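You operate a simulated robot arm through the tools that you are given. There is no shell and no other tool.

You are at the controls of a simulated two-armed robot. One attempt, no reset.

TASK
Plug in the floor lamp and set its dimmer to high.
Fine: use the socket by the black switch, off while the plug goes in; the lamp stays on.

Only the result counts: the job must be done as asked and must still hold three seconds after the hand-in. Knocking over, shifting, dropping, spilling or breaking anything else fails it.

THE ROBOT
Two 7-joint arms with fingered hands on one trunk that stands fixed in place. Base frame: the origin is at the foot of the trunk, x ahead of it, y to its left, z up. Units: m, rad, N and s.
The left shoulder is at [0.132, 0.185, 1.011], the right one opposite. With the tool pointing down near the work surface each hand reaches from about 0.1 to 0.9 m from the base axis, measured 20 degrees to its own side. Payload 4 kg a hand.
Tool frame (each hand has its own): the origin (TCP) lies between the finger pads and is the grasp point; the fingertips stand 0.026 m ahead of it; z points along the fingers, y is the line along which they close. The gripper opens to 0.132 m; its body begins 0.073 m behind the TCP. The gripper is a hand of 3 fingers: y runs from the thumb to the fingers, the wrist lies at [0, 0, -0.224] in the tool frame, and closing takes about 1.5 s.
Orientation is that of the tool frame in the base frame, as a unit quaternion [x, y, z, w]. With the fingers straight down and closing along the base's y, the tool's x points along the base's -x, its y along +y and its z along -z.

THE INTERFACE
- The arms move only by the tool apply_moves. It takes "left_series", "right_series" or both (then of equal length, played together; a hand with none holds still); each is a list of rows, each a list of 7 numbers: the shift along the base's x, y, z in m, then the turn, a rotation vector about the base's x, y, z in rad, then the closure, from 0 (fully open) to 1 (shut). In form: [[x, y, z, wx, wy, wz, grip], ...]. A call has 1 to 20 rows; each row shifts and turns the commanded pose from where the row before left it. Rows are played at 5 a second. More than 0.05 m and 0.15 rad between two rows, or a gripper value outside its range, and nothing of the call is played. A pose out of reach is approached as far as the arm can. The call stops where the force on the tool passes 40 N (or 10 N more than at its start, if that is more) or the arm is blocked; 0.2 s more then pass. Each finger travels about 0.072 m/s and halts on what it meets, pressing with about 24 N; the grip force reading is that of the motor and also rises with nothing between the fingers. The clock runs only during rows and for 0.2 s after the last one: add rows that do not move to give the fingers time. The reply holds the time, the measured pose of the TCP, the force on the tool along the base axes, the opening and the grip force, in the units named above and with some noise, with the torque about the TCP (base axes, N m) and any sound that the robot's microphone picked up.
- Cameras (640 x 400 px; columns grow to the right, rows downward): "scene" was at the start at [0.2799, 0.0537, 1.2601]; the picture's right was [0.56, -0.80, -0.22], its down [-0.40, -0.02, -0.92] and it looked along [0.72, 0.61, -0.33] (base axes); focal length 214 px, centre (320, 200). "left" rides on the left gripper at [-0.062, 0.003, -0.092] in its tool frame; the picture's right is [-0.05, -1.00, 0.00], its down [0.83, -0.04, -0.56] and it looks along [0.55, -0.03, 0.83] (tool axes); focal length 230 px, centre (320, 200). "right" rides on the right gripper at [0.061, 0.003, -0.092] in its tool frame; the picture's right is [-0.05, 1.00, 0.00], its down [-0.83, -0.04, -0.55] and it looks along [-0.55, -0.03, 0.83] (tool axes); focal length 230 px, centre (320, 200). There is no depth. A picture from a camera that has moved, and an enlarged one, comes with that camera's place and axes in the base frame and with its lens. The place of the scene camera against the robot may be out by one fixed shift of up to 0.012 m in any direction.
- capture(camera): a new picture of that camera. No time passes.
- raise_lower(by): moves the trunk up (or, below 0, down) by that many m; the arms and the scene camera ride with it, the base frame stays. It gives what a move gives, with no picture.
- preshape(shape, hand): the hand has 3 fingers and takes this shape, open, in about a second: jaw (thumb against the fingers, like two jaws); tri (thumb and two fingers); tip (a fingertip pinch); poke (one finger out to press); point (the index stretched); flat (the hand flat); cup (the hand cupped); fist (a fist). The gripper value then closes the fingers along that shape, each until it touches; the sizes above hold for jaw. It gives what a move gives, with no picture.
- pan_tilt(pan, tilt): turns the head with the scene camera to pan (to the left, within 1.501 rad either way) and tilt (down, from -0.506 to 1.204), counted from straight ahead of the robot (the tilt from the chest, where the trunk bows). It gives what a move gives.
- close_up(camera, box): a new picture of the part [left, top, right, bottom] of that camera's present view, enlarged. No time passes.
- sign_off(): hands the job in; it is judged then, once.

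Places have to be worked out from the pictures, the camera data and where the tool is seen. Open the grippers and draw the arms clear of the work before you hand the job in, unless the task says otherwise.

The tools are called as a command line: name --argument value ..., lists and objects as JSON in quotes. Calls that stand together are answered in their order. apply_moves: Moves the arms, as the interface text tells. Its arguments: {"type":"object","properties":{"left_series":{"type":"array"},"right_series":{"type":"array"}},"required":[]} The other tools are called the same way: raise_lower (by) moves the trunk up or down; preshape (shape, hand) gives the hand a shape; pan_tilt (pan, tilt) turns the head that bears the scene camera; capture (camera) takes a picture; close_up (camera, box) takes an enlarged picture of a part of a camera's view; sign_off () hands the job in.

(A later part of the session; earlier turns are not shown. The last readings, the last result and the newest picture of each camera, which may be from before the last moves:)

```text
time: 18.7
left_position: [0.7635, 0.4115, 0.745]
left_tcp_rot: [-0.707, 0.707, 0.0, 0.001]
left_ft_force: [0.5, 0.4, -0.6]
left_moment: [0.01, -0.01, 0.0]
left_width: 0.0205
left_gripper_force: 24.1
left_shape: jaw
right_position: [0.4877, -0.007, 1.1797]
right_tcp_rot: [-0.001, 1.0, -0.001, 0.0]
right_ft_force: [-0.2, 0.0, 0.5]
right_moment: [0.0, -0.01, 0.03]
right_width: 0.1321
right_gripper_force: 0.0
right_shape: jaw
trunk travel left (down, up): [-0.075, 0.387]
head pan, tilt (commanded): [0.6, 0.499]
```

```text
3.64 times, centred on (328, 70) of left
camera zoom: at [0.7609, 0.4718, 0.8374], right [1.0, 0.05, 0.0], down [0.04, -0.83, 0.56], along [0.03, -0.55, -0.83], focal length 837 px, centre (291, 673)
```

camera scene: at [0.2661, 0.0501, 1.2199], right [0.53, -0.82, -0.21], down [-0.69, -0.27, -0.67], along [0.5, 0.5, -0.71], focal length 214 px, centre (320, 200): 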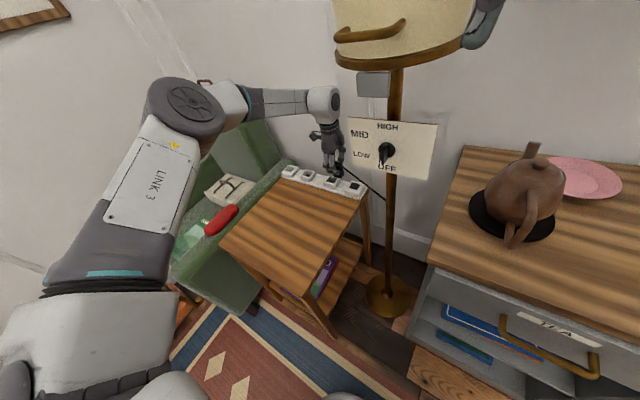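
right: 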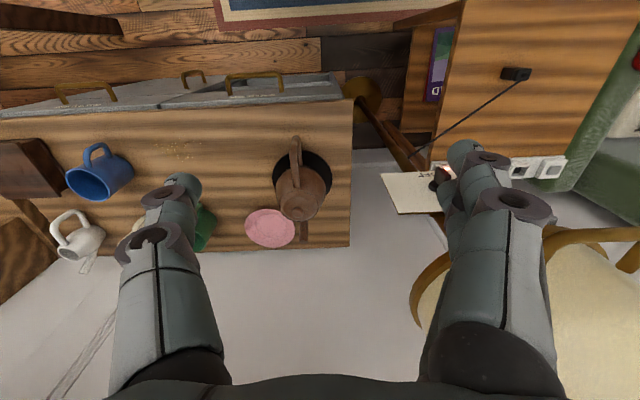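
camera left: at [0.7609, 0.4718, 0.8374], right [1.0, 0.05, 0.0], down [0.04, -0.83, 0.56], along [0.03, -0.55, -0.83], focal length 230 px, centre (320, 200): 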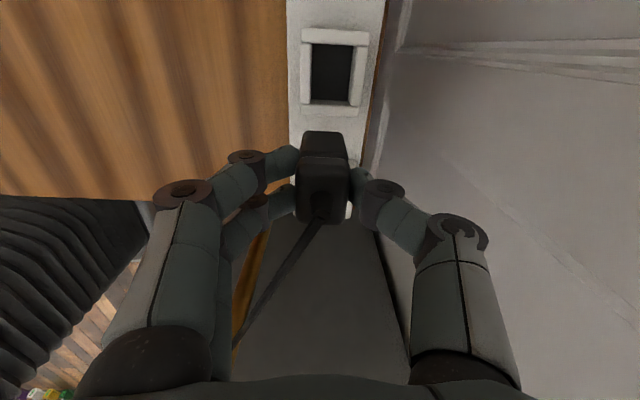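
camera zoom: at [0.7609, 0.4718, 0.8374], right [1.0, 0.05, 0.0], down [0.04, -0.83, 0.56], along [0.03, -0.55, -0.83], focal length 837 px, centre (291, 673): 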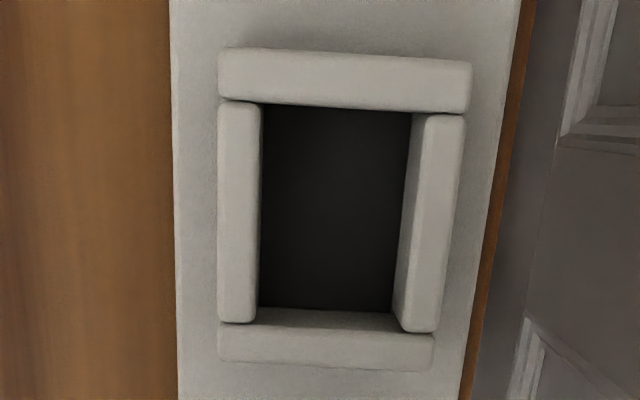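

Working in the commanded frame, the socket centre is about (0.770, 0.455) and the plug centre sits ~1.8 mm to +x of the TCP. I move over the socket and lower slightly to check alignment visually.

apply_moves --left_series '[[0.002, 0.0145, 0, 0, 0, 0, 1], [0.002, 0.015, 0, 0, 0, 0, 1], [0.001, 0.015, 0, 0, 0, 0, 1], [0, 0, -0.01, 0, 0, 0, 1], [0, 0, -0.005, 0, 0, 0, 1], [0, 0, 0, 0, 0, 0, 1]]'

capture --camera "left"

close_up --camera "left" --box '[240, 80, 400, 240]'

close_up --camera "scene" --box '[290, 140, 370, 200]'

```text
time: 20.1
left_position: [0.7683, 0.4553, 0.7279]
left_tcp_rot: [-0.707, 0.707, 0.001, -0.001]
left_ft_force: [-0.3, -0.7, -0.3]
left_moment: [0.03, -0.02, 0.01]
left_width: 0.0204
left_gripper_force: 23.8
left_shape: jaw
right_position: [0.4893, -0.0076, 1.1801]
right_tcp_rot: [0.0, 1.0, 0.0, 0.0]
right_ft_force: [-0.8, -0.4, 0.2]
right_moment: [0.0, 0.0, 0.0]
right_width: 0.132
right_gripper_force: 0.1
right_shape: jaw
trunk travel left (down, up): [-0.075, 0.387]
head pan, tilt (commanded): [0.6, 0.499]
```

```text
taken
camera left: at [0.7659, 0.5158, 0.8217], right [1.0, 0.05, 0.0], down [0.04, -0.83, 0.56], along [0.03, -0.55, -0.83], focal length 230 px, centre (320, 200)
```

left: 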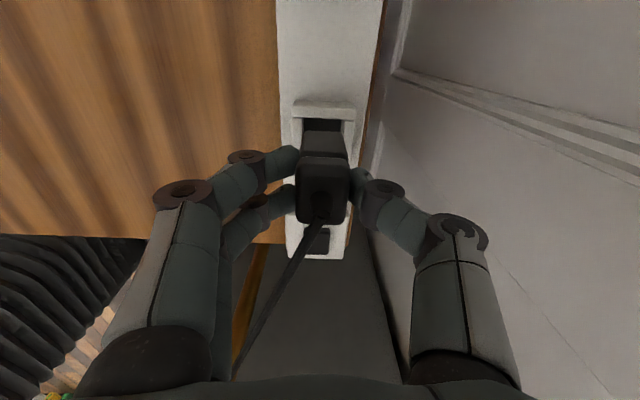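

```text
2.50 times, centred on (320, 160) of left
camera zoom: at [0.7659, 0.5158, 0.8217], right [1.0, 0.05, 0.0], down [0.04, -0.83, 0.56], along [0.03, -0.55, -0.83], focal length 575 px, centre (320, 300)
```

zoom: 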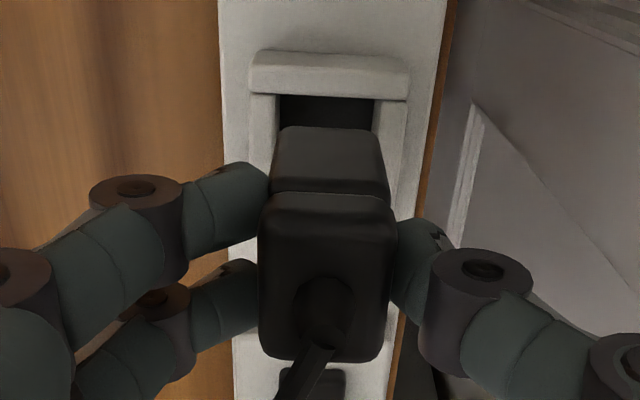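

```text
6.67 times, centred on (330, 170) of scene
camera zoom: at [0.2669, 0.05, 1.2196], right [0.53, -0.82, -0.21], down [-0.69, -0.27, -0.67], along [0.5, 0.5, -0.71], focal length 1430 px, centre (253, 400)
```

zoom: 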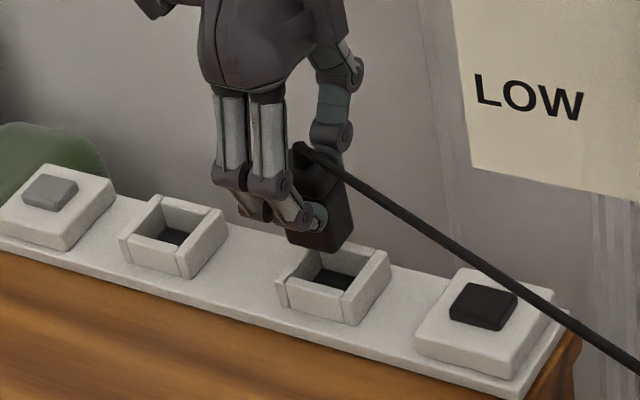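

The plug hovers above the well. I zoom tighter to compare the plug's body edges with the inner edges of the well.

close_up --camera "left" --box '[288, 90, 368, 150]'

close_up --camera "scene" --box '[325, 160, 357, 190]'

```text
6.67 times, centred on (328, 120) of left
camera zoom: at [0.7659, 0.5158, 0.8217], right [1.0, 0.05, 0.0], down [0.04, -0.83, 0.56], along [0.03, -0.55, -0.83], focal length 1534 px, centre (267, 733)
```

zoom: 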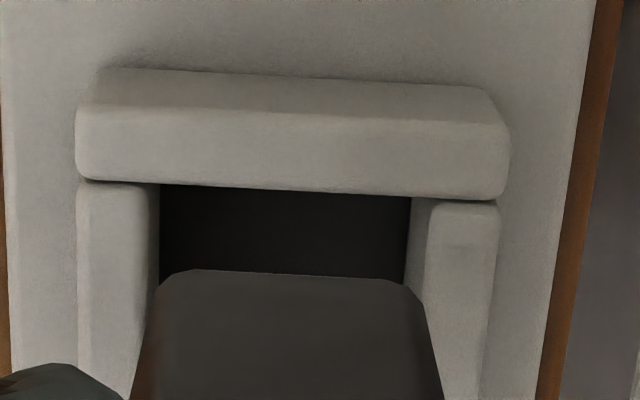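

```text
13.33 times, centred on (341, 175) of scene
camera zoom: at [0.2669, 0.05, 1.2196], right [0.53, -0.82, -0.21], down [-0.69, -0.27, -0.67], along [0.5, 0.5, -0.71], focal length 2860 px, centre (40, 533)
```

zoom: 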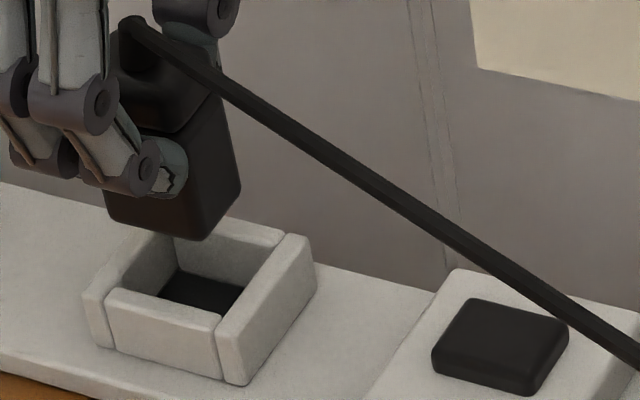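

The plug body is centred in x within 0.5 mm of the well and within ~1 mm in y; the clearance is about ±2 mm. I lower slowly to the rim and watch the force.

apply_moves --left_series '[[0, 0.0005, -0.005, 0, 0, 0, 1], [0, 0, -0.005, 0, 0, 0, 1], [0, 0, -0.005, 0, 0, 0, 1], [0, 0, -0.004, 0, 0, 0, 1], [0, 0, -0.003, 0, 0, 0, 1], [0, 0, 0, 0, 0, 0, 1]]'

close_up --camera "left" --box '[280, 90, 376, 160]'

close_up --camera "scene" --box '[317, 160, 357, 190]'

```text
time: 21.5
left_position: [0.7693, 0.4556, 0.7067]
left_tcp_rot: [0.708, -0.707, 0.0, 0.0]
left_ft_force: [0.1, -0.5, -0.9]
left_moment: [-0.01, -0.03, 0.02]
left_width: 0.0204
left_gripper_force: 23.7
left_shape: jaw
right_position: [0.4884, -0.0069, 1.1791]
right_tcp_rot: [0.0, 1.0, -0.001, -0.001]
right_ft_force: [-1.0, 0.0, 0.4]
right_moment: [0.0, -0.03, 0.01]
right_width: 0.1319
right_gripper_force: 0.0
right_shape: jaw
trunk travel left (down, up): [-0.075, 0.387]
head pan, tilt (commanded): [0.6, 0.499]
```

```text
5.71 times, centred on (328, 125) of left
camera zoom: at [0.7664, 0.5165, 0.8002], right [1.0, 0.05, 0.0], down [0.04, -0.83, 0.56], along [0.03, -0.55, -0.83], focal length 1315 px, centre (274, 629)
```

zoom: 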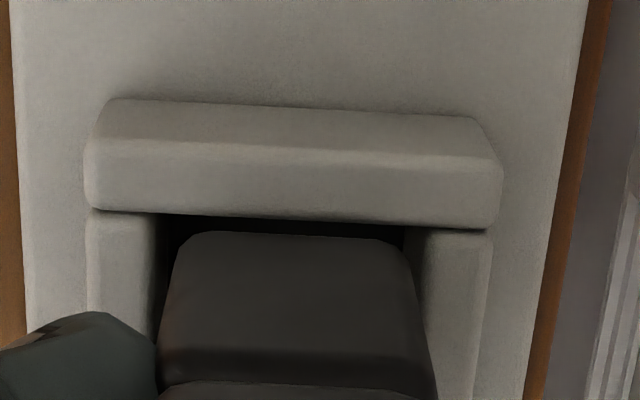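

```text
13.33 times, centred on (337, 175) of scene
camera zoom: at [0.2669, 0.05, 1.2196], right [0.53, -0.82, -0.21], down [-0.69, -0.27, -0.67], along [0.5, 0.5, -0.71], focal length 2860 px, centre (93, 533)
```

zoom: 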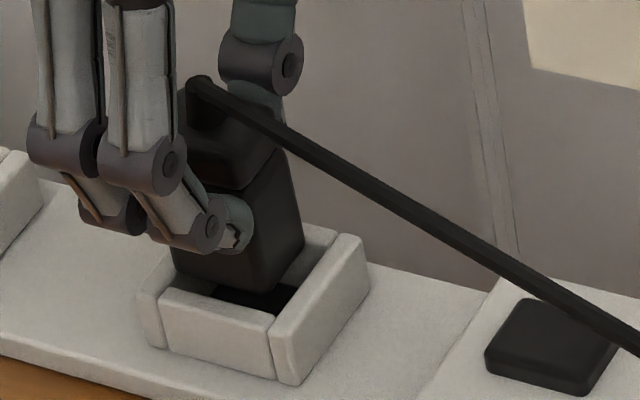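

The body enters the well with an even gap on all visible sides and no contact force. I continue downward in small steps.

apply_moves --left_series '[[0, 0, -0.003, 0, 0, 0, 1], [0, 0, -0.003, 0, 0, 0, 1], [0, 0, -0.003, 0, 0, 0, 1], [0, 0, 0, 0, 0, 0, 1]]'

close_up --camera "left" --box '[280, 90, 376, 160]'

close_up --camera "scene" --box '[317, 160, 357, 190]'

```text
time: 22.5
left_position: [0.7696, 0.4537, 0.7031]
left_tcp_rot: [-0.706, 0.708, -0.002, 0.002]
left_ft_force: [1.2, -8.4, 21.0]
left_moment: [0.03, 0.03, 0.05]
left_width: 0.0218
left_gripper_force: 24.3
left_shape: jaw
right_position: [0.4872, -0.0097, 1.1808]
right_tcp_rot: [0.0, 1.0, 0.001, 0.001]
right_ft_force: [-0.1, 1.1, 0.1]
right_moment: [0.01, 0.02, -0.01]
right_width: 0.132
right_gripper_force: 0.0
right_shape: jaw
trunk travel left (down, up): [-0.075, 0.387]
head pan, tilt (commanded): [0.6, 0.499]
```

```text
5.71 times, centred on (328, 125) of left
camera zoom: at [0.7662, 0.5134, 0.796], right [1.0, 0.05, 0.01], down [0.04, -0.83, 0.56], along [0.03, -0.55, -0.83], focal length 1315 px, centre (274, 629)
```

zoom: 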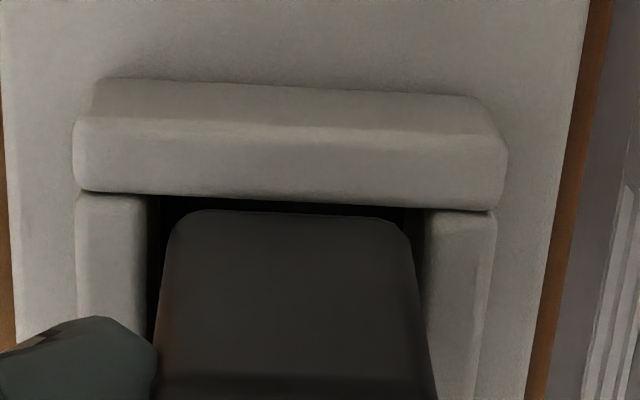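

```text
13.33 times, centred on (337, 175) of scene
camera zoom: at [0.264, 0.0474, 1.2208], right [0.53, -0.82, -0.21], down [-0.69, -0.27, -0.67], along [0.5, 0.5, -0.71], focal length 2860 px, centre (93, 533)
```

zoom: 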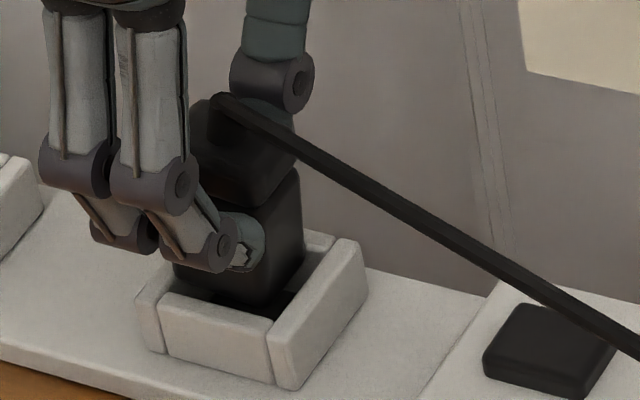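

At z≈0.703 there is 21 N up and −8 N in y; the torque puts the contact on the +y wall's inner edge. I back up slightly, shift 2 mm toward −y and try again.

apply_moves --left_series '[[0, 0, 0.006, 0, 0, 0, 1], [0, 0, 0.006, 0, 0, 0, 1], [0, -0.002, 0, 0, 0, 0, 1], [0, 0, 0, 0, 0, 0, 1]]'

close_up --camera "left" --box '[264, 80, 392, 240]'

close_up --camera "scene" --box '[317, 150, 365, 190]'

```text
time: 23.5
left_position: [0.7683, 0.4552, 0.709]
left_tcp_rot: [-0.707, 0.707, 0.001, 0.0]
left_ft_force: [0.7, 0.0, -1.9]
left_moment: [-0.03, -0.02, 0.05]
left_width: 0.021
left_gripper_force: 23.6
left_shape: jaw
right_position: [0.4902, -0.0074, 1.1792]
right_tcp_rot: [-0.001, 1.0, -0.001, 0.0]
right_ft_force: [0.4, -1.3, -0.8]
right_moment: [0.03, -0.01, 0.0]
right_width: 0.1318
right_gripper_force: 0.1
right_shape: jaw
trunk travel left (down, up): [-0.075, 0.387]
head pan, tilt (commanded): [0.6, 0.499]
```

```text
2.50 times, centred on (328, 160) of left
camera zoom: at [0.7663, 0.5152, 0.802], right [1.0, 0.05, 0.0], down [0.04, -0.83, 0.56], along [0.03, -0.55, -0.83], focal length 575 px, centre (300, 300)
```

zoom: 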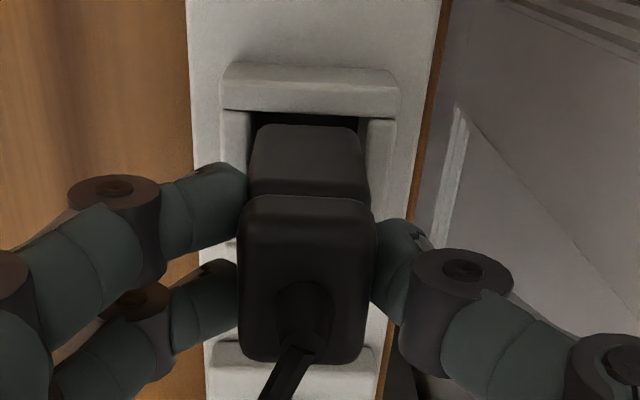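

```text
10.00 times, centred on (341, 170) of scene
camera zoom: at [0.2669, 0.0504, 1.2195], right [0.53, -0.82, -0.21], down [-0.69, -0.27, -0.67], along [0.5, 0.5, -0.71], focal length 2145 px, centre (110, 500)
```

zoom: 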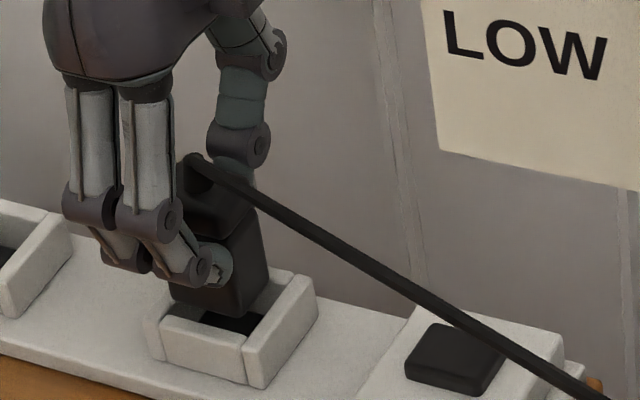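

I zoom strongly on the plug bottom and rim from the scene camera to judge the remaining offset.

close_up --camera "scene" --box '[322, 170, 354, 190]'

close_up --camera "left" --box '[296, 95, 360, 135]'

```text
16.00 times, centred on (338, 180) of scene
camera zoom: at [0.2669, 0.0504, 1.2195], right [0.53, -0.82, -0.21], down [-0.69, -0.27, -0.67], along [0.5, 0.5, -0.71], focal length 3432 px, centre (32, 520)
```

zoom: 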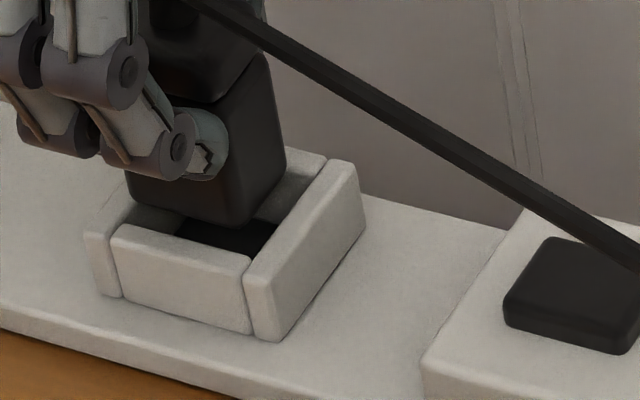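

```text
10.00 times, centred on (328, 115) of left
camera zoom: at [0.7663, 0.5152, 0.802], right [1.0, 0.05, 0.0], down [0.04, -0.83, 0.56], along [0.03, -0.55, -0.83], focal length 2301 px, centre (240, 1050)
```

zoom: 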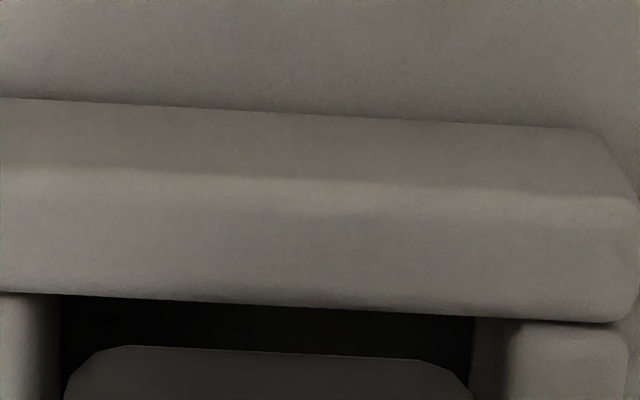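

The gap on the +y side is now larger (~2.4 mm), with ~1.2 mm on −y and the x-gaps even. I lower again in 2–3 mm steps.

apply_moves --left_series '[[0, 0, -0.003, 0, 0, 0, 1], [0, 0, -0.003, 0, 0, 0, 1], [0, 0, -0.002, 0, 0, 0, 1], [0, 0, 0, 0, 0, 0, 1]]'

close_up --camera "left" --box '[296, 95, 360, 135]'

close_up --camera "scene" --box '[322, 170, 354, 190]'

```text
time: 24.5
left_position: [0.7685, 0.4538, 0.7013]
left_tcp_rot: [0.707, -0.707, -0.001, 0.0]
left_ft_force: [-0.3, 0.7, -0.7]
left_moment: [0.0, -0.01, -0.01]
left_width: 0.0211
left_gripper_force: 24.2
left_shape: jaw
right_position: [0.489, -0.0083, 1.1794]
right_tcp_rot: [0.0, 1.0, 0.001, 0.0]
right_ft_force: [1.0, 0.3, 0.3]
right_moment: [0.0, 0.02, 0.01]
right_width: 0.132
right_gripper_force: 0.1
right_shape: jaw
trunk travel left (down, up): [-0.075, 0.387]
head pan, tilt (commanded): [0.6, 0.499]
```

```text
10.00 times, centred on (328, 115) of left
camera zoom: at [0.7667, 0.5143, 0.7946], right [1.0, 0.05, 0.0], down [0.04, -0.83, 0.56], along [0.03, -0.55, -0.83], focal length 2301 px, centre (240, 1050)
```

zoom: 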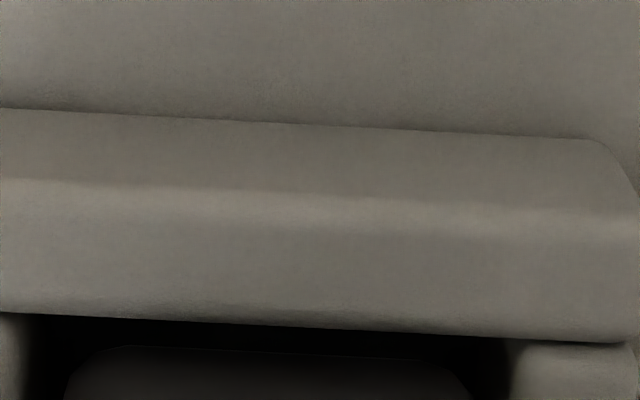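

```text
16.00 times, centred on (338, 180) of scene
camera zoom: at [0.2669, 0.05, 1.2196], right [0.53, -0.82, -0.21], down [-0.69, -0.27, -0.67], along [0.5, 0.5, -0.71], focal length 3432 px, centre (32, 520)
```

zoom: 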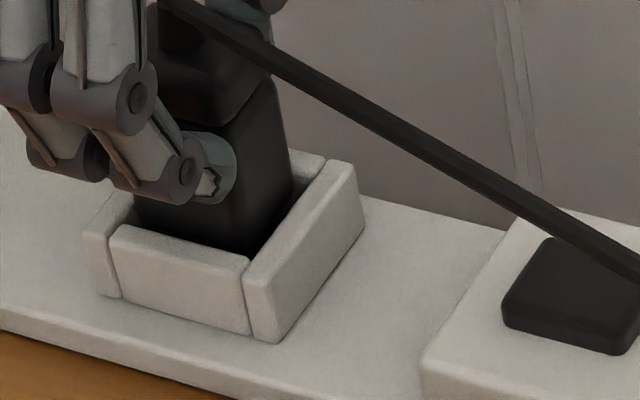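

No contact force now and the body is dipping below the rim. I continue lowering.

apply_moves --left_series '[[0, 0, -0.003, 0, 0, 0, 1], [0, 0, -0.003, 0, 0, 0, 1], [0, 0, -0.002, 0, 0, 0, 1], [0, 0, 0, 0, 0, 0, 1]]'

close_up --camera "left" --box '[264, 80, 392, 240]'

close_up --camera "scene" --box '[322, 165, 362, 190]'

```text
time: 25.5
left_position: [0.7689, 0.4543, 0.6948]
left_tcp_rot: [0.707, -0.707, 0.0, 0.0]
left_ft_force: [-0.3, -0.5, -0.9]
left_moment: [0.01, 0.0, 0.03]
left_width: 0.0211
left_gripper_force: 23.8
left_shape: jaw
right_position: [0.4899, -0.008, 1.1799]
right_tcp_rot: [0.0, 1.0, 0.0, -0.001]
right_ft_force: [-1.3, 0.2, -0.2]
right_moment: [-0.02, -0.01, -0.01]
right_width: 0.1319
right_gripper_force: 0.1
right_shape: jaw
trunk travel left (down, up): [-0.075, 0.387]
head pan, tilt (commanded): [0.6, 0.499]
```

```text
2.50 times, centred on (328, 160) of left
camera zoom: at [0.7664, 0.5146, 0.7869], right [1.0, 0.05, 0.0], down [0.04, -0.83, 0.56], along [0.03, -0.55, -0.83], focal length 575 px, centre (300, 300)
```

zoom: 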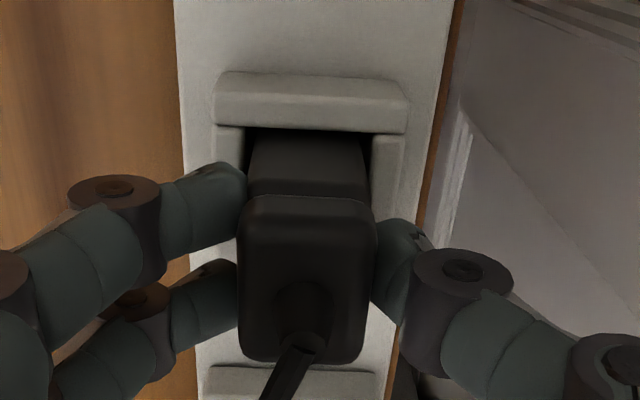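

```text
16.00 times, centred on (342, 178) of scene
camera zoom: at [0.2669, 0.05, 1.2196], right [0.53, -0.82, -0.21], down [-0.69, -0.27, -0.67], along [0.5, 0.5, -0.71], focal length 3432 px, centre (-32, 560)
```

zoom: 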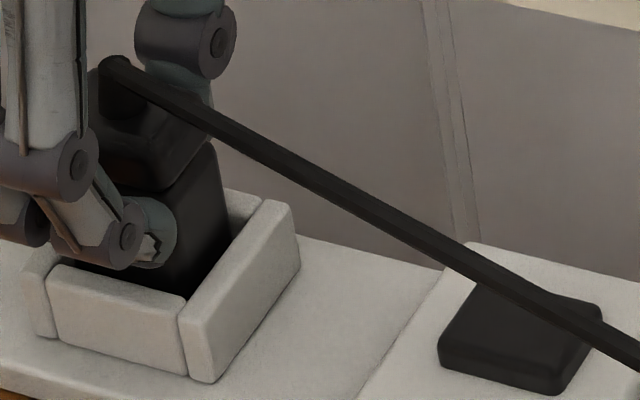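

The body is about 9 mm inside the well with no force. I keep going in 2 mm steps, watching for the seat or the fingers meeting the rim.

apply_moves --left_series '[[0, 0, -0.002, 0, 0, 0, 1], [0, 0, -0.002, 0, 0, 0, 1], [0, 0, -0.002, 0, 0, 0, 1], [0, 0, 0, 0, 0, 0, 1]]'

close_up --camera "left" --box '[264, 80, 392, 240]'

close_up --camera "scene" --box '[322, 165, 362, 190]'

```text
time: 26.5
left_position: [0.7697, 0.4548, 0.6879]
left_tcp_rot: [0.707, -0.707, -0.001, 0.0]
left_ft_force: [-0.6, 0.2, -0.1]
left_moment: [0.04, 0.01, 0.01]
left_width: 0.0208
left_gripper_force: 23.5
left_shape: jaw
right_position: [0.4888, -0.0067, 1.18]
right_tcp_rot: [0.0, 1.0, 0.0, -0.001]
right_ft_force: [0.7, 0.5, 0.1]
right_moment: [-0.02, 0.02, -0.01]
right_width: 0.1319
right_gripper_force: 0.2
right_shape: jaw
trunk travel left (down, up): [-0.075, 0.387]
head pan, tilt (commanded): [0.6, 0.499]
```

```text
2.50 times, centred on (328, 160) of left
camera zoom: at [0.7664, 0.515, 0.7808], right [1.0, 0.05, 0.0], down [0.04, -0.83, 0.56], along [0.03, -0.55, -0.83], focal length 575 px, centre (300, 300)
```

zoom: 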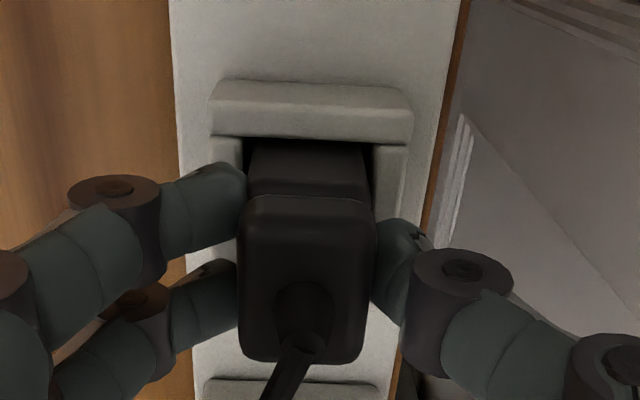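

```text
16.00 times, centred on (342, 178) of scene
camera zoom: at [0.2669, 0.05, 1.2196], right [0.53, -0.82, -0.21], down [-0.69, -0.27, -0.67], along [0.5, 0.5, -0.71], focal length 3432 px, centre (-32, 560)
```

zoom: 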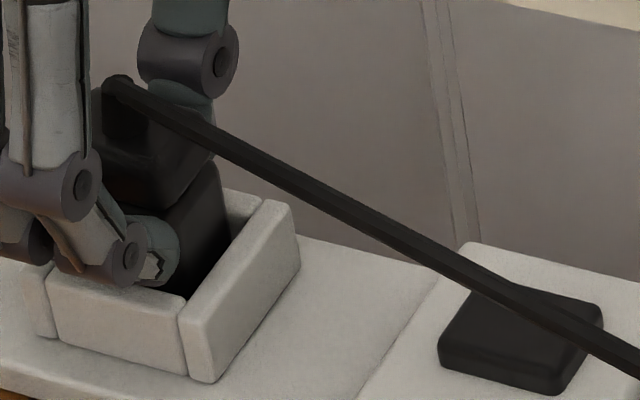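

About 15 mm is in, still free. The finger tips are close to the rim, so I go on in 2 mm steps until there is a force.

apply_moves --left_series '[[0, 0, -0.002, 0, 0, 0, 1], [0, 0, -0.002, 0, 0, 0, 1], [0, 0, 0, 0, 0, 0, 1]]'

close_up --camera "scene" --box '[322, 165, 362, 190]'

```text
time: 27.3
left_position: [0.7696, 0.4552, 0.6843]
left_tcp_rot: [0.707, -0.707, 0.0, 0.0]
left_ft_force: [-0.1, -0.3, 2.2]
left_moment: [0.03, 0.02, -0.01]
left_width: 0.0211
left_gripper_force: 23.7
left_shape: jaw
right_position: [0.4884, -0.0067, 1.1787]
right_tcp_rot: [0.0, 1.0, 0.0, 0.0]
right_ft_force: [-0.1, -0.4, 0.1]
right_moment: [0.01, 0.02, 0.01]
right_width: 0.1321
right_gripper_force: 0.0
right_shape: jaw
trunk travel left (down, up): [-0.075, 0.387]
head pan, tilt (commanded): [0.6, 0.499]
```

```text
16.00 times, centred on (342, 178) of scene
camera zoom: at [0.2666, 0.05, 1.2197], right [0.53, -0.82, -0.21], down [-0.69, -0.27, -0.67], along [0.5, 0.5, -0.71], focal length 3432 px, centre (-32, 560)
```

zoom: 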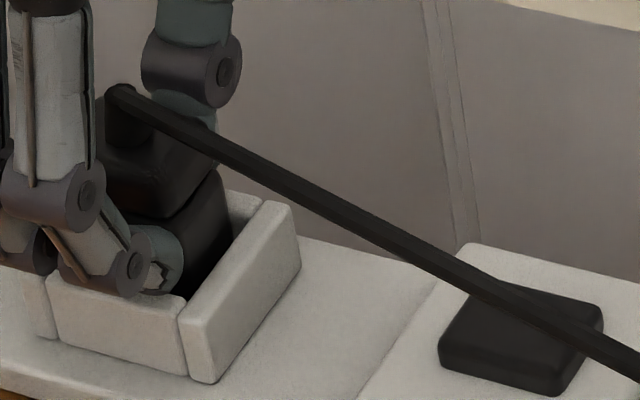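

A 2 N force begins at z≈0.684. I press on by another 4 mm gently to see whether it is the seat or the rim.

apply_moves --left_series '[[0, 0, -0.002, 0, 0, 0, 1], [0, 0, -0.002, 0, 0, 0, 1], [0, 0, 0, 0, 0, 0, 1]]'

close_up --camera "scene" --box '[322, 165, 362, 190]'

close_up --camera "left" --box '[264, 80, 392, 240]'

```text
time: 28.1
left_position: [0.7702, 0.4535, 0.6837]
left_tcp_rot: [0.708, -0.706, 0.002, -0.001]
left_ft_force: [1.4, 4.5, 15.3]
left_moment: [0.02, 0.02, -0.04]
left_width: 0.0217
left_gripper_force: 23.3
left_shape: jaw
right_position: [0.4872, -0.0066, 1.1818]
right_tcp_rot: [-0.001, 1.0, 0.0, 0.001]
right_ft_force: [-0.3, 0.5, -0.4]
right_moment: [-0.01, 0.02, -0.04]
right_width: 0.1319
right_gripper_force: 0.0
right_shape: jaw
trunk travel left (down, up): [-0.075, 0.387]
head pan, tilt (commanded): [0.6, 0.499]
```

```text
16.00 times, centred on (342, 178) of scene
camera zoom: at [0.2648, 0.0494, 1.2204], right [0.53, -0.82, -0.21], down [-0.69, -0.27, -0.67], along [0.5, 0.5, -0.71], focal length 3432 px, centre (-32, 560)
```

zoom: 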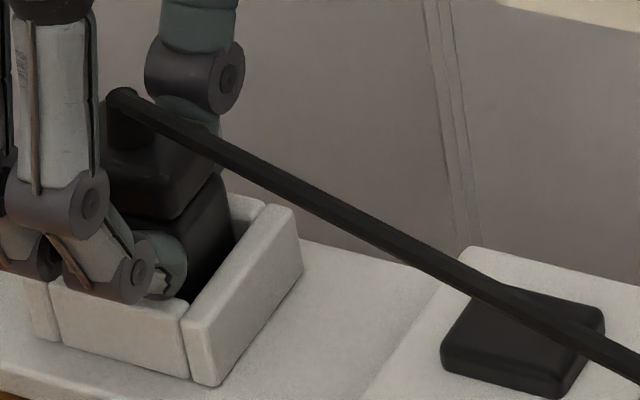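

```text
2.50 times, centred on (328, 160) of left
camera zoom: at [0.766, 0.5147, 0.7767], right [1.0, 0.05, 0.0], down [0.04, -0.83, 0.55], along [0.03, -0.55, -0.83], focal length 575 px, centre (300, 300)
```

zoom: 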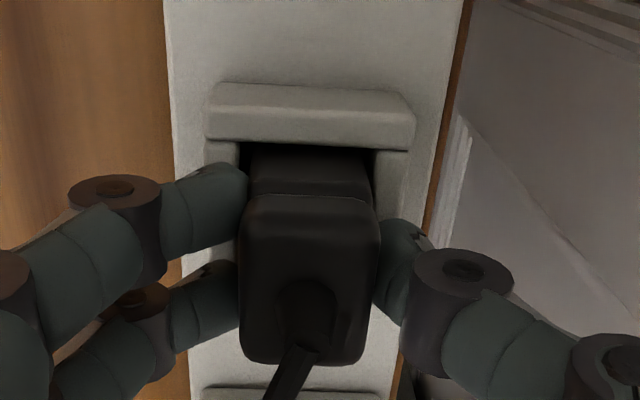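

15 N at z≈0.684: about 20 mm inserted since the rim, which matches the well depth I estimate (~0.02 m). I press a little more to make sure it is seated.

apply_moves --left_series '[[0, 0.001, -0.002, 0, 0, 0, 1], [0, 0, -0.002, 0, 0, 0, 1], [0, 0, 0, 0, 0, 0, 1]]'

close_up --camera "scene" --box '[322, 165, 362, 190]'

```text
time: 28.9
left_position: [0.7675, 0.4542, 0.6821]
left_tcp_rot: [0.707, -0.707, 0.002, -0.004]
left_ft_force: [1.6, 5.6, 31.5]
left_moment: [0.07, -0.09, -0.04]
left_width: 0.0233
left_gripper_force: 24.1
left_shape: jaw
right_position: [0.4859, -0.0088, 1.1821]
right_tcp_rot: [0.0, 1.0, 0.0, 0.001]
right_ft_force: [0.1, 0.5, 0.9]
right_moment: [0.03, 0.0, -0.01]
right_width: 0.1318
right_gripper_force: 0.0
right_shape: jaw
trunk travel left (down, up): [-0.075, 0.387]
head pan, tilt (commanded): [0.6, 0.499]
```

```text
16.00 times, centred on (342, 178) of scene
camera zoom: at [0.2628, 0.0482, 1.2211], right [0.53, -0.82, -0.21], down [-0.69, -0.27, -0.67], along [0.5, 0.5, -0.71], focal length 3432 px, centre (-32, 560)
```

zoom: 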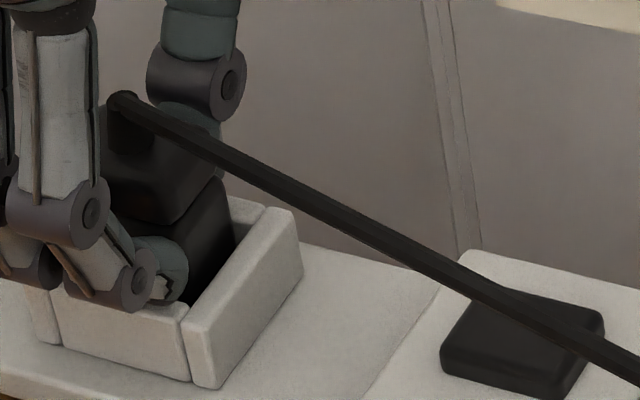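

The plug no longer goes deeper at 31 N while the fingers slip on it, so it is bottomed in the well. I relieve the pressure and open the fingers partly in place.

apply_moves --left_series '[[0, 0, 0.003, 0, 0, 0, 1], [0, 0, 0.003, 0, 0, 0, 1], [0, 0, 0, 0, 0, 0, 0.85], [0, 0, 0, 0, 0, 0, 0.75], [0, 0, 0, 0, 0, 0, 0.65], [0, 0, 0, 0, 0, 0, 0.6], [0, 0, 0, 0, 0, 0, 0.6]]'

close_up --camera "scene" --box '[310, 155, 366, 190]'

close_up --camera "left" --box '[240, 80, 400, 240]'

```text
time: 30.5
left_position: [0.7689, 0.4562, 0.6807]
left_tcp_rot: [0.707, -0.707, -0.001, 0.001]
left_ft_force: [0.2, -0.2, -0.3]
left_moment: [-0.02, 0.02, 0.03]
left_width: 0.0521
left_gripper_force: 0.0
left_shape: jaw
right_position: [0.4886, -0.0066, 1.178]
right_tcp_rot: [-0.001, 1.0, 0.0, 0.001]
right_ft_force: [-0.6, -0.2, 0.0]
right_moment: [-0.02, 0.01, 0.03]
right_width: 0.132
right_gripper_force: 0.0
right_shape: jaw
trunk travel left (down, up): [-0.075, 0.387]
head pan, tilt (commanded): [0.6, 0.499]
```

```text
11.43 times, centred on (338, 172) of scene
camera zoom: at [0.2666, 0.0499, 1.2196], right [0.53, -0.82, -0.21], down [-0.69, -0.27, -0.67], along [0.5, 0.5, -0.71], focal length 2451 px, centre (114, 514)
```

zoom: 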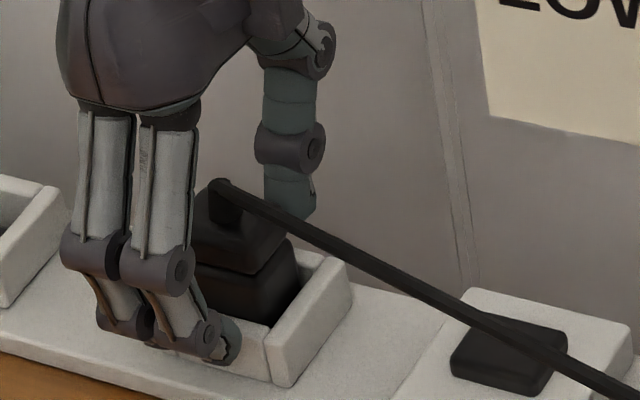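

```text
2.50 times, centred on (320, 160) of left
camera zoom: at [0.7661, 0.5155, 0.7745], right [1.0, 0.05, 0.0], down [0.04, -0.83, 0.56], along [0.03, -0.55, -0.83], focal length 575 px, centre (320, 300)
```

zoom: 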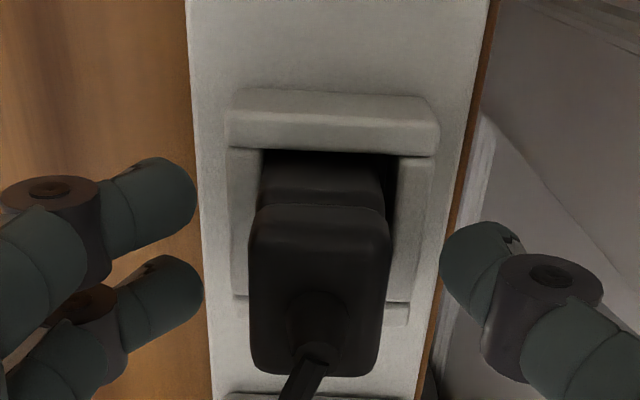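

The fingers are open and the plug stays in the well. I raise the hand straight up and inspect how the plug sits.

apply_moves --left_series '[[0, 0, 0.01, 0, 0, 0, 0.6], [0, 0, 0.02, 0, 0, 0, 0.6], [0, 0, 0.025, 0, 0, 0, 0.6], [0, 0, 0.03, 0, 0, 0, 0.6]]'

close_up --camera "scene" --box '[310, 155, 366, 190]'

close_up --camera "left" --box '[256, 60, 384, 200]'

```text
time: 31.5
left_position: [0.7682, 0.4554, 0.7693]
left_tcp_rot: [-0.707, 0.707, 0.001, 0.0]
left_ft_force: [-0.8, 0.2, 0.2]
left_moment: [0.01, -0.01, 0.01]
left_width: 0.0525
left_gripper_force: 0.0
left_shape: jaw
right_position: [0.4875, -0.0073, 1.1808]
right_tcp_rot: [0.0, 1.0, 0.0, 0.0]
right_ft_force: [-0.1, 0.0, 0.2]
right_moment: [-0.01, -0.03, 0.04]
right_width: 0.1319
right_gripper_force: 0.0
right_shape: jaw
trunk travel left (down, up): [-0.075, 0.387]
head pan, tilt (commanded): [0.6, 0.499]
```

```text
11.43 times, centred on (338, 172) of scene
camera zoom: at [0.2659, 0.0496, 1.22], right [0.53, -0.82, -0.21], down [-0.69, -0.27, -0.67], along [0.5, 0.5, -0.71], focal length 2451 px, centre (114, 514)
```

zoom: 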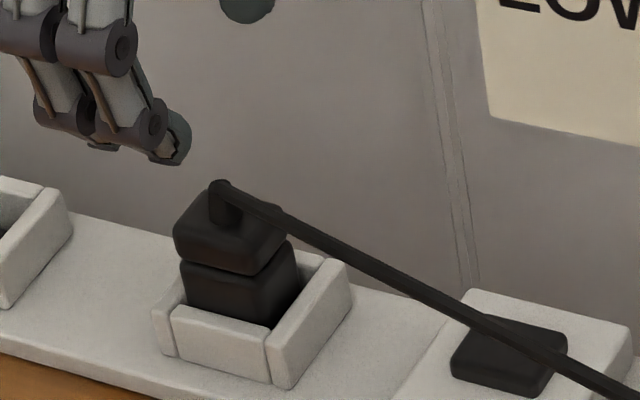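

```text
2.86 times, centred on (320, 130) of left
camera zoom: at [0.7656, 0.5158, 0.8619], right [1.0, 0.05, 0.0], down [0.04, -0.83, 0.55], along [0.03, -0.55, -0.83], focal length 657 px, centre (320, 400)
```

zoom: 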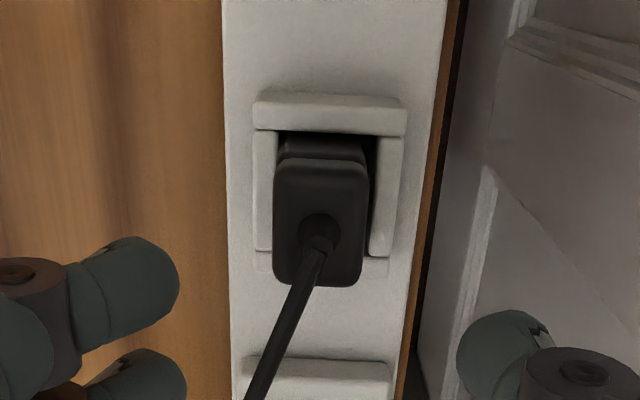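

The plug stands in the well. I zoom in to check for tilt and depth.

close_up --camera "scene" --box '[320, 165, 348, 192]'

close_up --camera "left" --box '[296, 70, 352, 165]'

close_up --camera "right" --box '[430, 120, 590, 220]'

```text
14.81 times, centred on (334, 178) of scene
camera zoom: at [0.2659, 0.0496, 1.22], right [0.53, -0.82, -0.21], down [-0.69, -0.27, -0.67], along [0.5, 0.5, -0.71], focal length 3177 px, centre (113, 518)
```

zoom: 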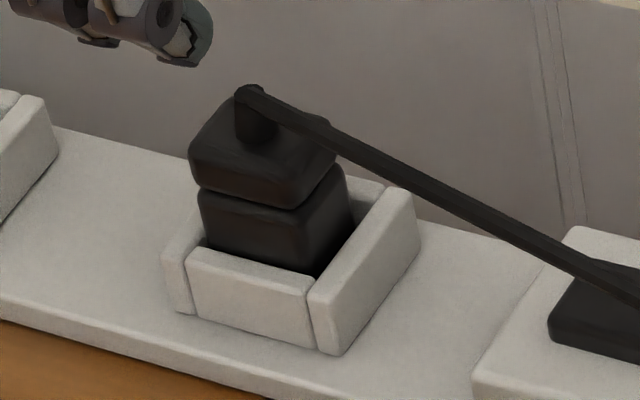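

```text
4.21 times, centred on (324, 118) of left
camera zoom: at [0.7656, 0.5158, 0.8619], right [1.0, 0.05, 0.0], down [0.04, -0.83, 0.55], along [0.03, -0.55, -0.83], focal length 969 px, centre (303, 547)
```

zoom: 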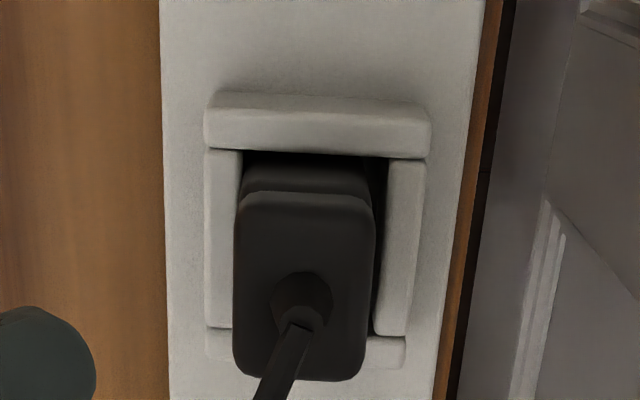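

```text
4.00 times, centred on (510, 170) of right
camera zoom: at [0.4272, -0.0054, 1.272], right [0.05, 1.0, 0.0], down [0.83, -0.04, 0.56], along [0.55, -0.03, -0.83], focal length 920 px, centre (-440, 320)
```

zoom: 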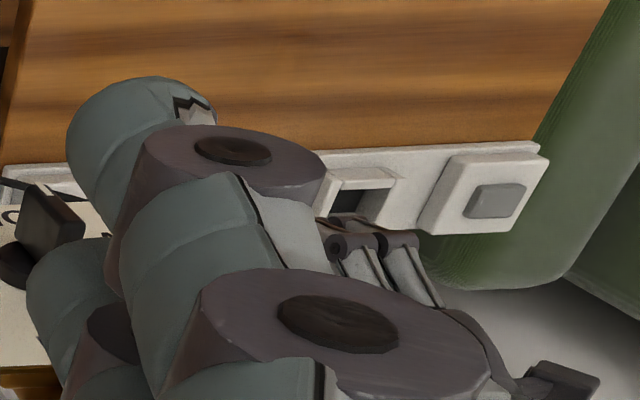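

I need the exact insertion depth, so I take very tight zooms of the plug and rim.

close_up --camera "scene" --box '[322, 167, 350, 187]'

close_up --camera "left" --box '[304, 85, 352, 125]'

```text
16.00 times, centred on (336, 177) of scene
camera zoom: at [0.2659, 0.0496, 1.22], right [0.53, -0.82, -0.21], down [-0.69, -0.27, -0.67], along [0.5, 0.5, -0.71], focal length 3432 px, centre (64, 568)
```

zoom: 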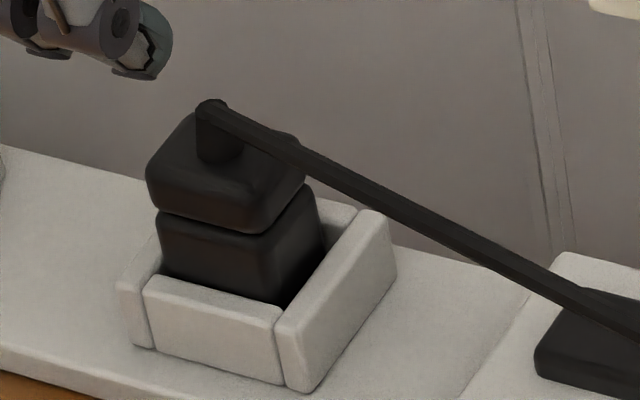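

```text
10.00 times, centred on (328, 105) of left
camera zoom: at [0.7656, 0.5158, 0.8619], right [1.0, 0.05, 0.0], down [0.04, -0.83, 0.55], along [0.03, -0.55, -0.83], focal length 2301 px, centre (240, 1150)
```

zoom: 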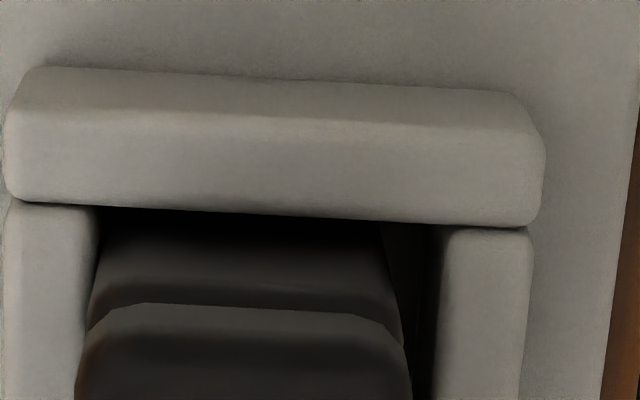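

The body sits about 18–20 mm into a well that is about 19 mm deep, so the plug is seated. I lift the hand away, take the poke shape and turn the hand so the curled fingers will stay clear of the cable when pressing the switch.

apply_moves --left_series '[[0, 0, 0.02, 0, 0, 0, 0.6], [-0.01, 0, 0.02, 0, 0, 0, 0.6], [-0.01, 0, 0.01, 0, 0, 0, 0.6]]'

preshape --hand "left" --shape "poke"

apply_moves --left_series '[[0, 0, 0, 0, 0, -0.1396, 0], [0, 0, 0, 0, 0, -0.1396, 0], [0, 0, 0, 0, 0, -0.1396, 0], [0, 0, 0, 0, 0, -0.1396, 0], [0, 0, 0, 0, 0, -0.1396, 0], [0, 0, 0, 0, 0, -0.1396, 0], [0, 0, 0, 0, 0, -0.1396, 0], [0, 0, 0, 0, 0, -0.1396, 0], [0, 0, 0, 0, 0, -0.1396, 0], [0, 0, 0, 0, 0, -0.1396, 0], [0, 0, 0, 0, 0, -0.1396, 0], [0, 0, 0, 0, 0, -0.1396, 0], [0, 0, 0, 0, 0, -0.1396, 0], [0, 0, 0, 0, 0, -0.1396, 0], [0, 0, 0, 0, 0, -0.1396, 0]]'

capture --camera "left"

capture --camera "scene"

```text
time: 32.3
left_position: [0.749, 0.4563, 0.8179]
left_tcp_rot: [0.707, -0.707, 0.0, -0.001]
left_ft_force: [-0.4, -0.2, -0.5]
left_moment: [-0.02, -0.01, 0.0]
left_width: 0.0522
left_gripper_force: 0.1
left_shape: jaw
right_position: [0.4884, -0.0079, 1.1785]
right_tcp_rot: [-0.001, 1.0, 0.0, 0.001]
right_ft_force: [-0.4, 0.0, -0.1]
right_moment: [-0.02, 0.05, 0.02]
right_width: 0.1321
right_gripper_force: 0.1
right_shape: jaw
trunk travel left (down, up): [-0.075, 0.387]
head pan, tilt (commanded): [0.6, 0.499]
```

```text
time: 33.2
left_position: [0.7485, 0.4551, 0.8173]
left_tcp_rot: [0.708, -0.707, -0.001, 0.0]
left_ft_force: [0.0, -0.3, -0.4]
left_moment: [-0.01, 0.0, -0.02]
left_width: 0.0
left_gripper_force: 0.0
left_shape: poke
right_position: [0.489, -0.0069, 1.1799]
right_tcp_rot: [0.001, 1.0, 0.0, 0.0]
right_ft_force: [-0.1, 0.4, 0.3]
right_moment: [0.01, 0.03, 0.0]
right_width: 0.1319
right_gripper_force: 0.0
right_shape: jaw
trunk travel left (down, up): [-0.075, 0.387]
head pan, tilt (commanded): [0.6, 0.499]
```

```text
time: 36.4
left_position: [0.749, 0.4552, 0.8164]
left_tcp_rot: [0.26, 0.966, 0.0, 0.0]
left_ft_force: [0.5, 0.4, -0.2]
left_moment: [-0.02, 0.0, 0.03]
left_width: 0.0
left_gripper_force: 0.0
left_shape: poke
right_position: [0.4884, -0.0052, 1.1795]
right_tcp_rot: [0.0, 1.0, 0.0, 0.001]
right_ft_force: [-0.3, -0.8, -0.4]
right_moment: [0.02, 0.02, 0.0]
right_width: 0.1317
right_gripper_force: 0.0
right_shape: jaw
trunk travel left (down, up): [-0.075, 0.387]
head pan, tilt (commanded): [0.6, 0.499]
```

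```text
taken
camera left: at [0.8043, 0.4255, 0.9097], right [-0.46, -0.89, 0.0], down [-0.74, 0.38, 0.56], along [-0.49, 0.25, -0.83], focal length 230 px, centre (320, 200)
```

left: 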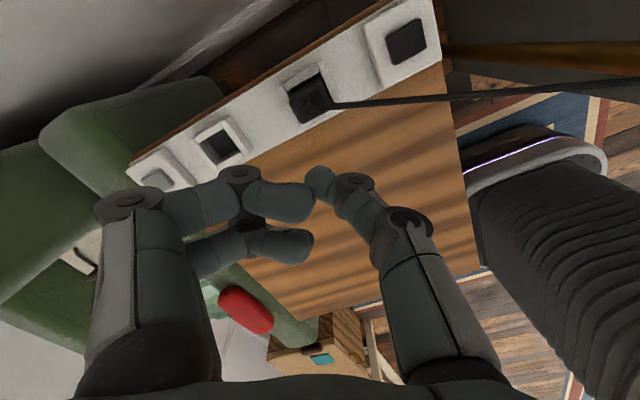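

```text
taken
camera scene: at [0.2669, 0.05, 1.2196], right [0.53, -0.82, -0.21], down [-0.69, -0.27, -0.67], along [0.5, 0.5, -0.71], focal length 214 px, centre (320, 200)
```

scene: 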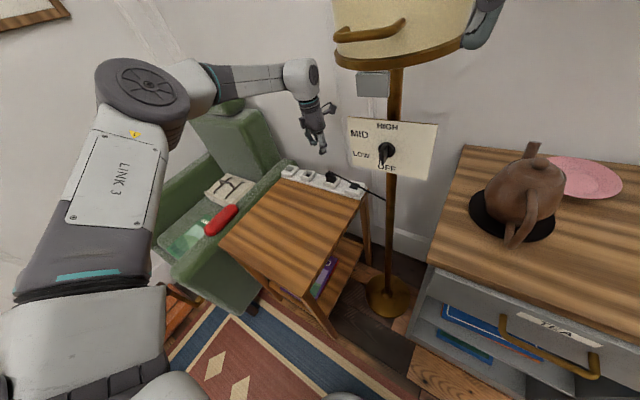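

The hand is turned and the plug stays put. I move over the black switch, keeping the tip about 0.07 m above the cap.

apply_moves --left_series '[[0.0044, -0.0205, -0.01, 0, 0, 0, 0], [0.0044, -0.0205, -0.01, 0, 0, 0, 0], [0.0044, -0.0205, -0.012, 0, 0, 0, 0], [0.0044, -0.0205, -0.015, 0, 0, 0, 0], [0.0043, -0.0203, -0.019, 0, 0, 0, 0], [0, 0, 0, 0, 0, 0, 0]]'

capture --camera "left"

close_up --camera "scene" --box '[300, 110, 428, 210]'

```text
time: 37.8
left_position: [0.7706, 0.3523, 0.7519]
left_tcp_rot: [0.259, 0.966, 0.001, 0.0]
left_ft_force: [0.2, 0.4, 0.0]
left_moment: [0.01, 0.01, 0.02]
left_width: 0.0001
left_gripper_force: 0.1
left_shape: poke
right_position: [0.4893, -0.0072, 1.1802]
right_tcp_rot: [0.0, 1.0, -0.001, 0.001]
right_ft_force: [-0.2, 0.8, -0.7]
right_moment: [-0.01, -0.01, -0.03]
right_width: 0.1317
right_gripper_force: 0.1
right_shape: jaw
trunk travel left (down, up): [-0.075, 0.387]
head pan, tilt (commanded): [0.6, 0.499]
```

```text
taken
camera left: at [0.8252, 0.3226, 0.8446], right [-0.45, -0.89, 0.0], down [-0.74, 0.38, 0.55], along [-0.49, 0.25, -0.83], focal length 230 px, centre (320, 200)
```

left: 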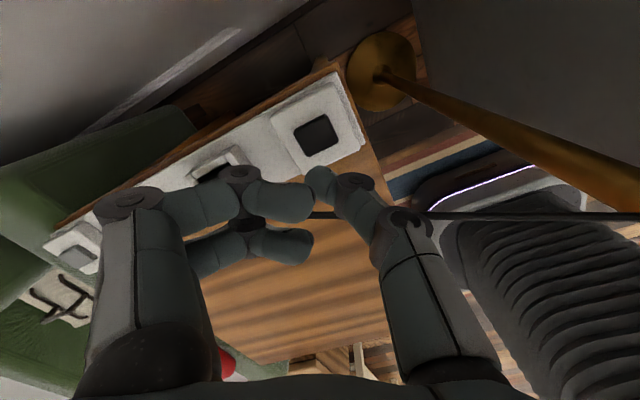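

```text
4.00 times, centred on (364, 160) of scene
camera zoom: at [0.2663, 0.0501, 1.2198], right [0.53, -0.82, -0.21], down [-0.69, -0.27, -0.67], along [0.5, 0.5, -0.71], focal length 858 px, centre (144, 360)
```

zoom: 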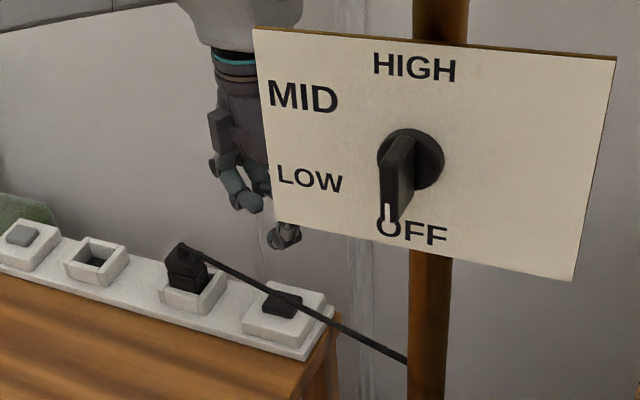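

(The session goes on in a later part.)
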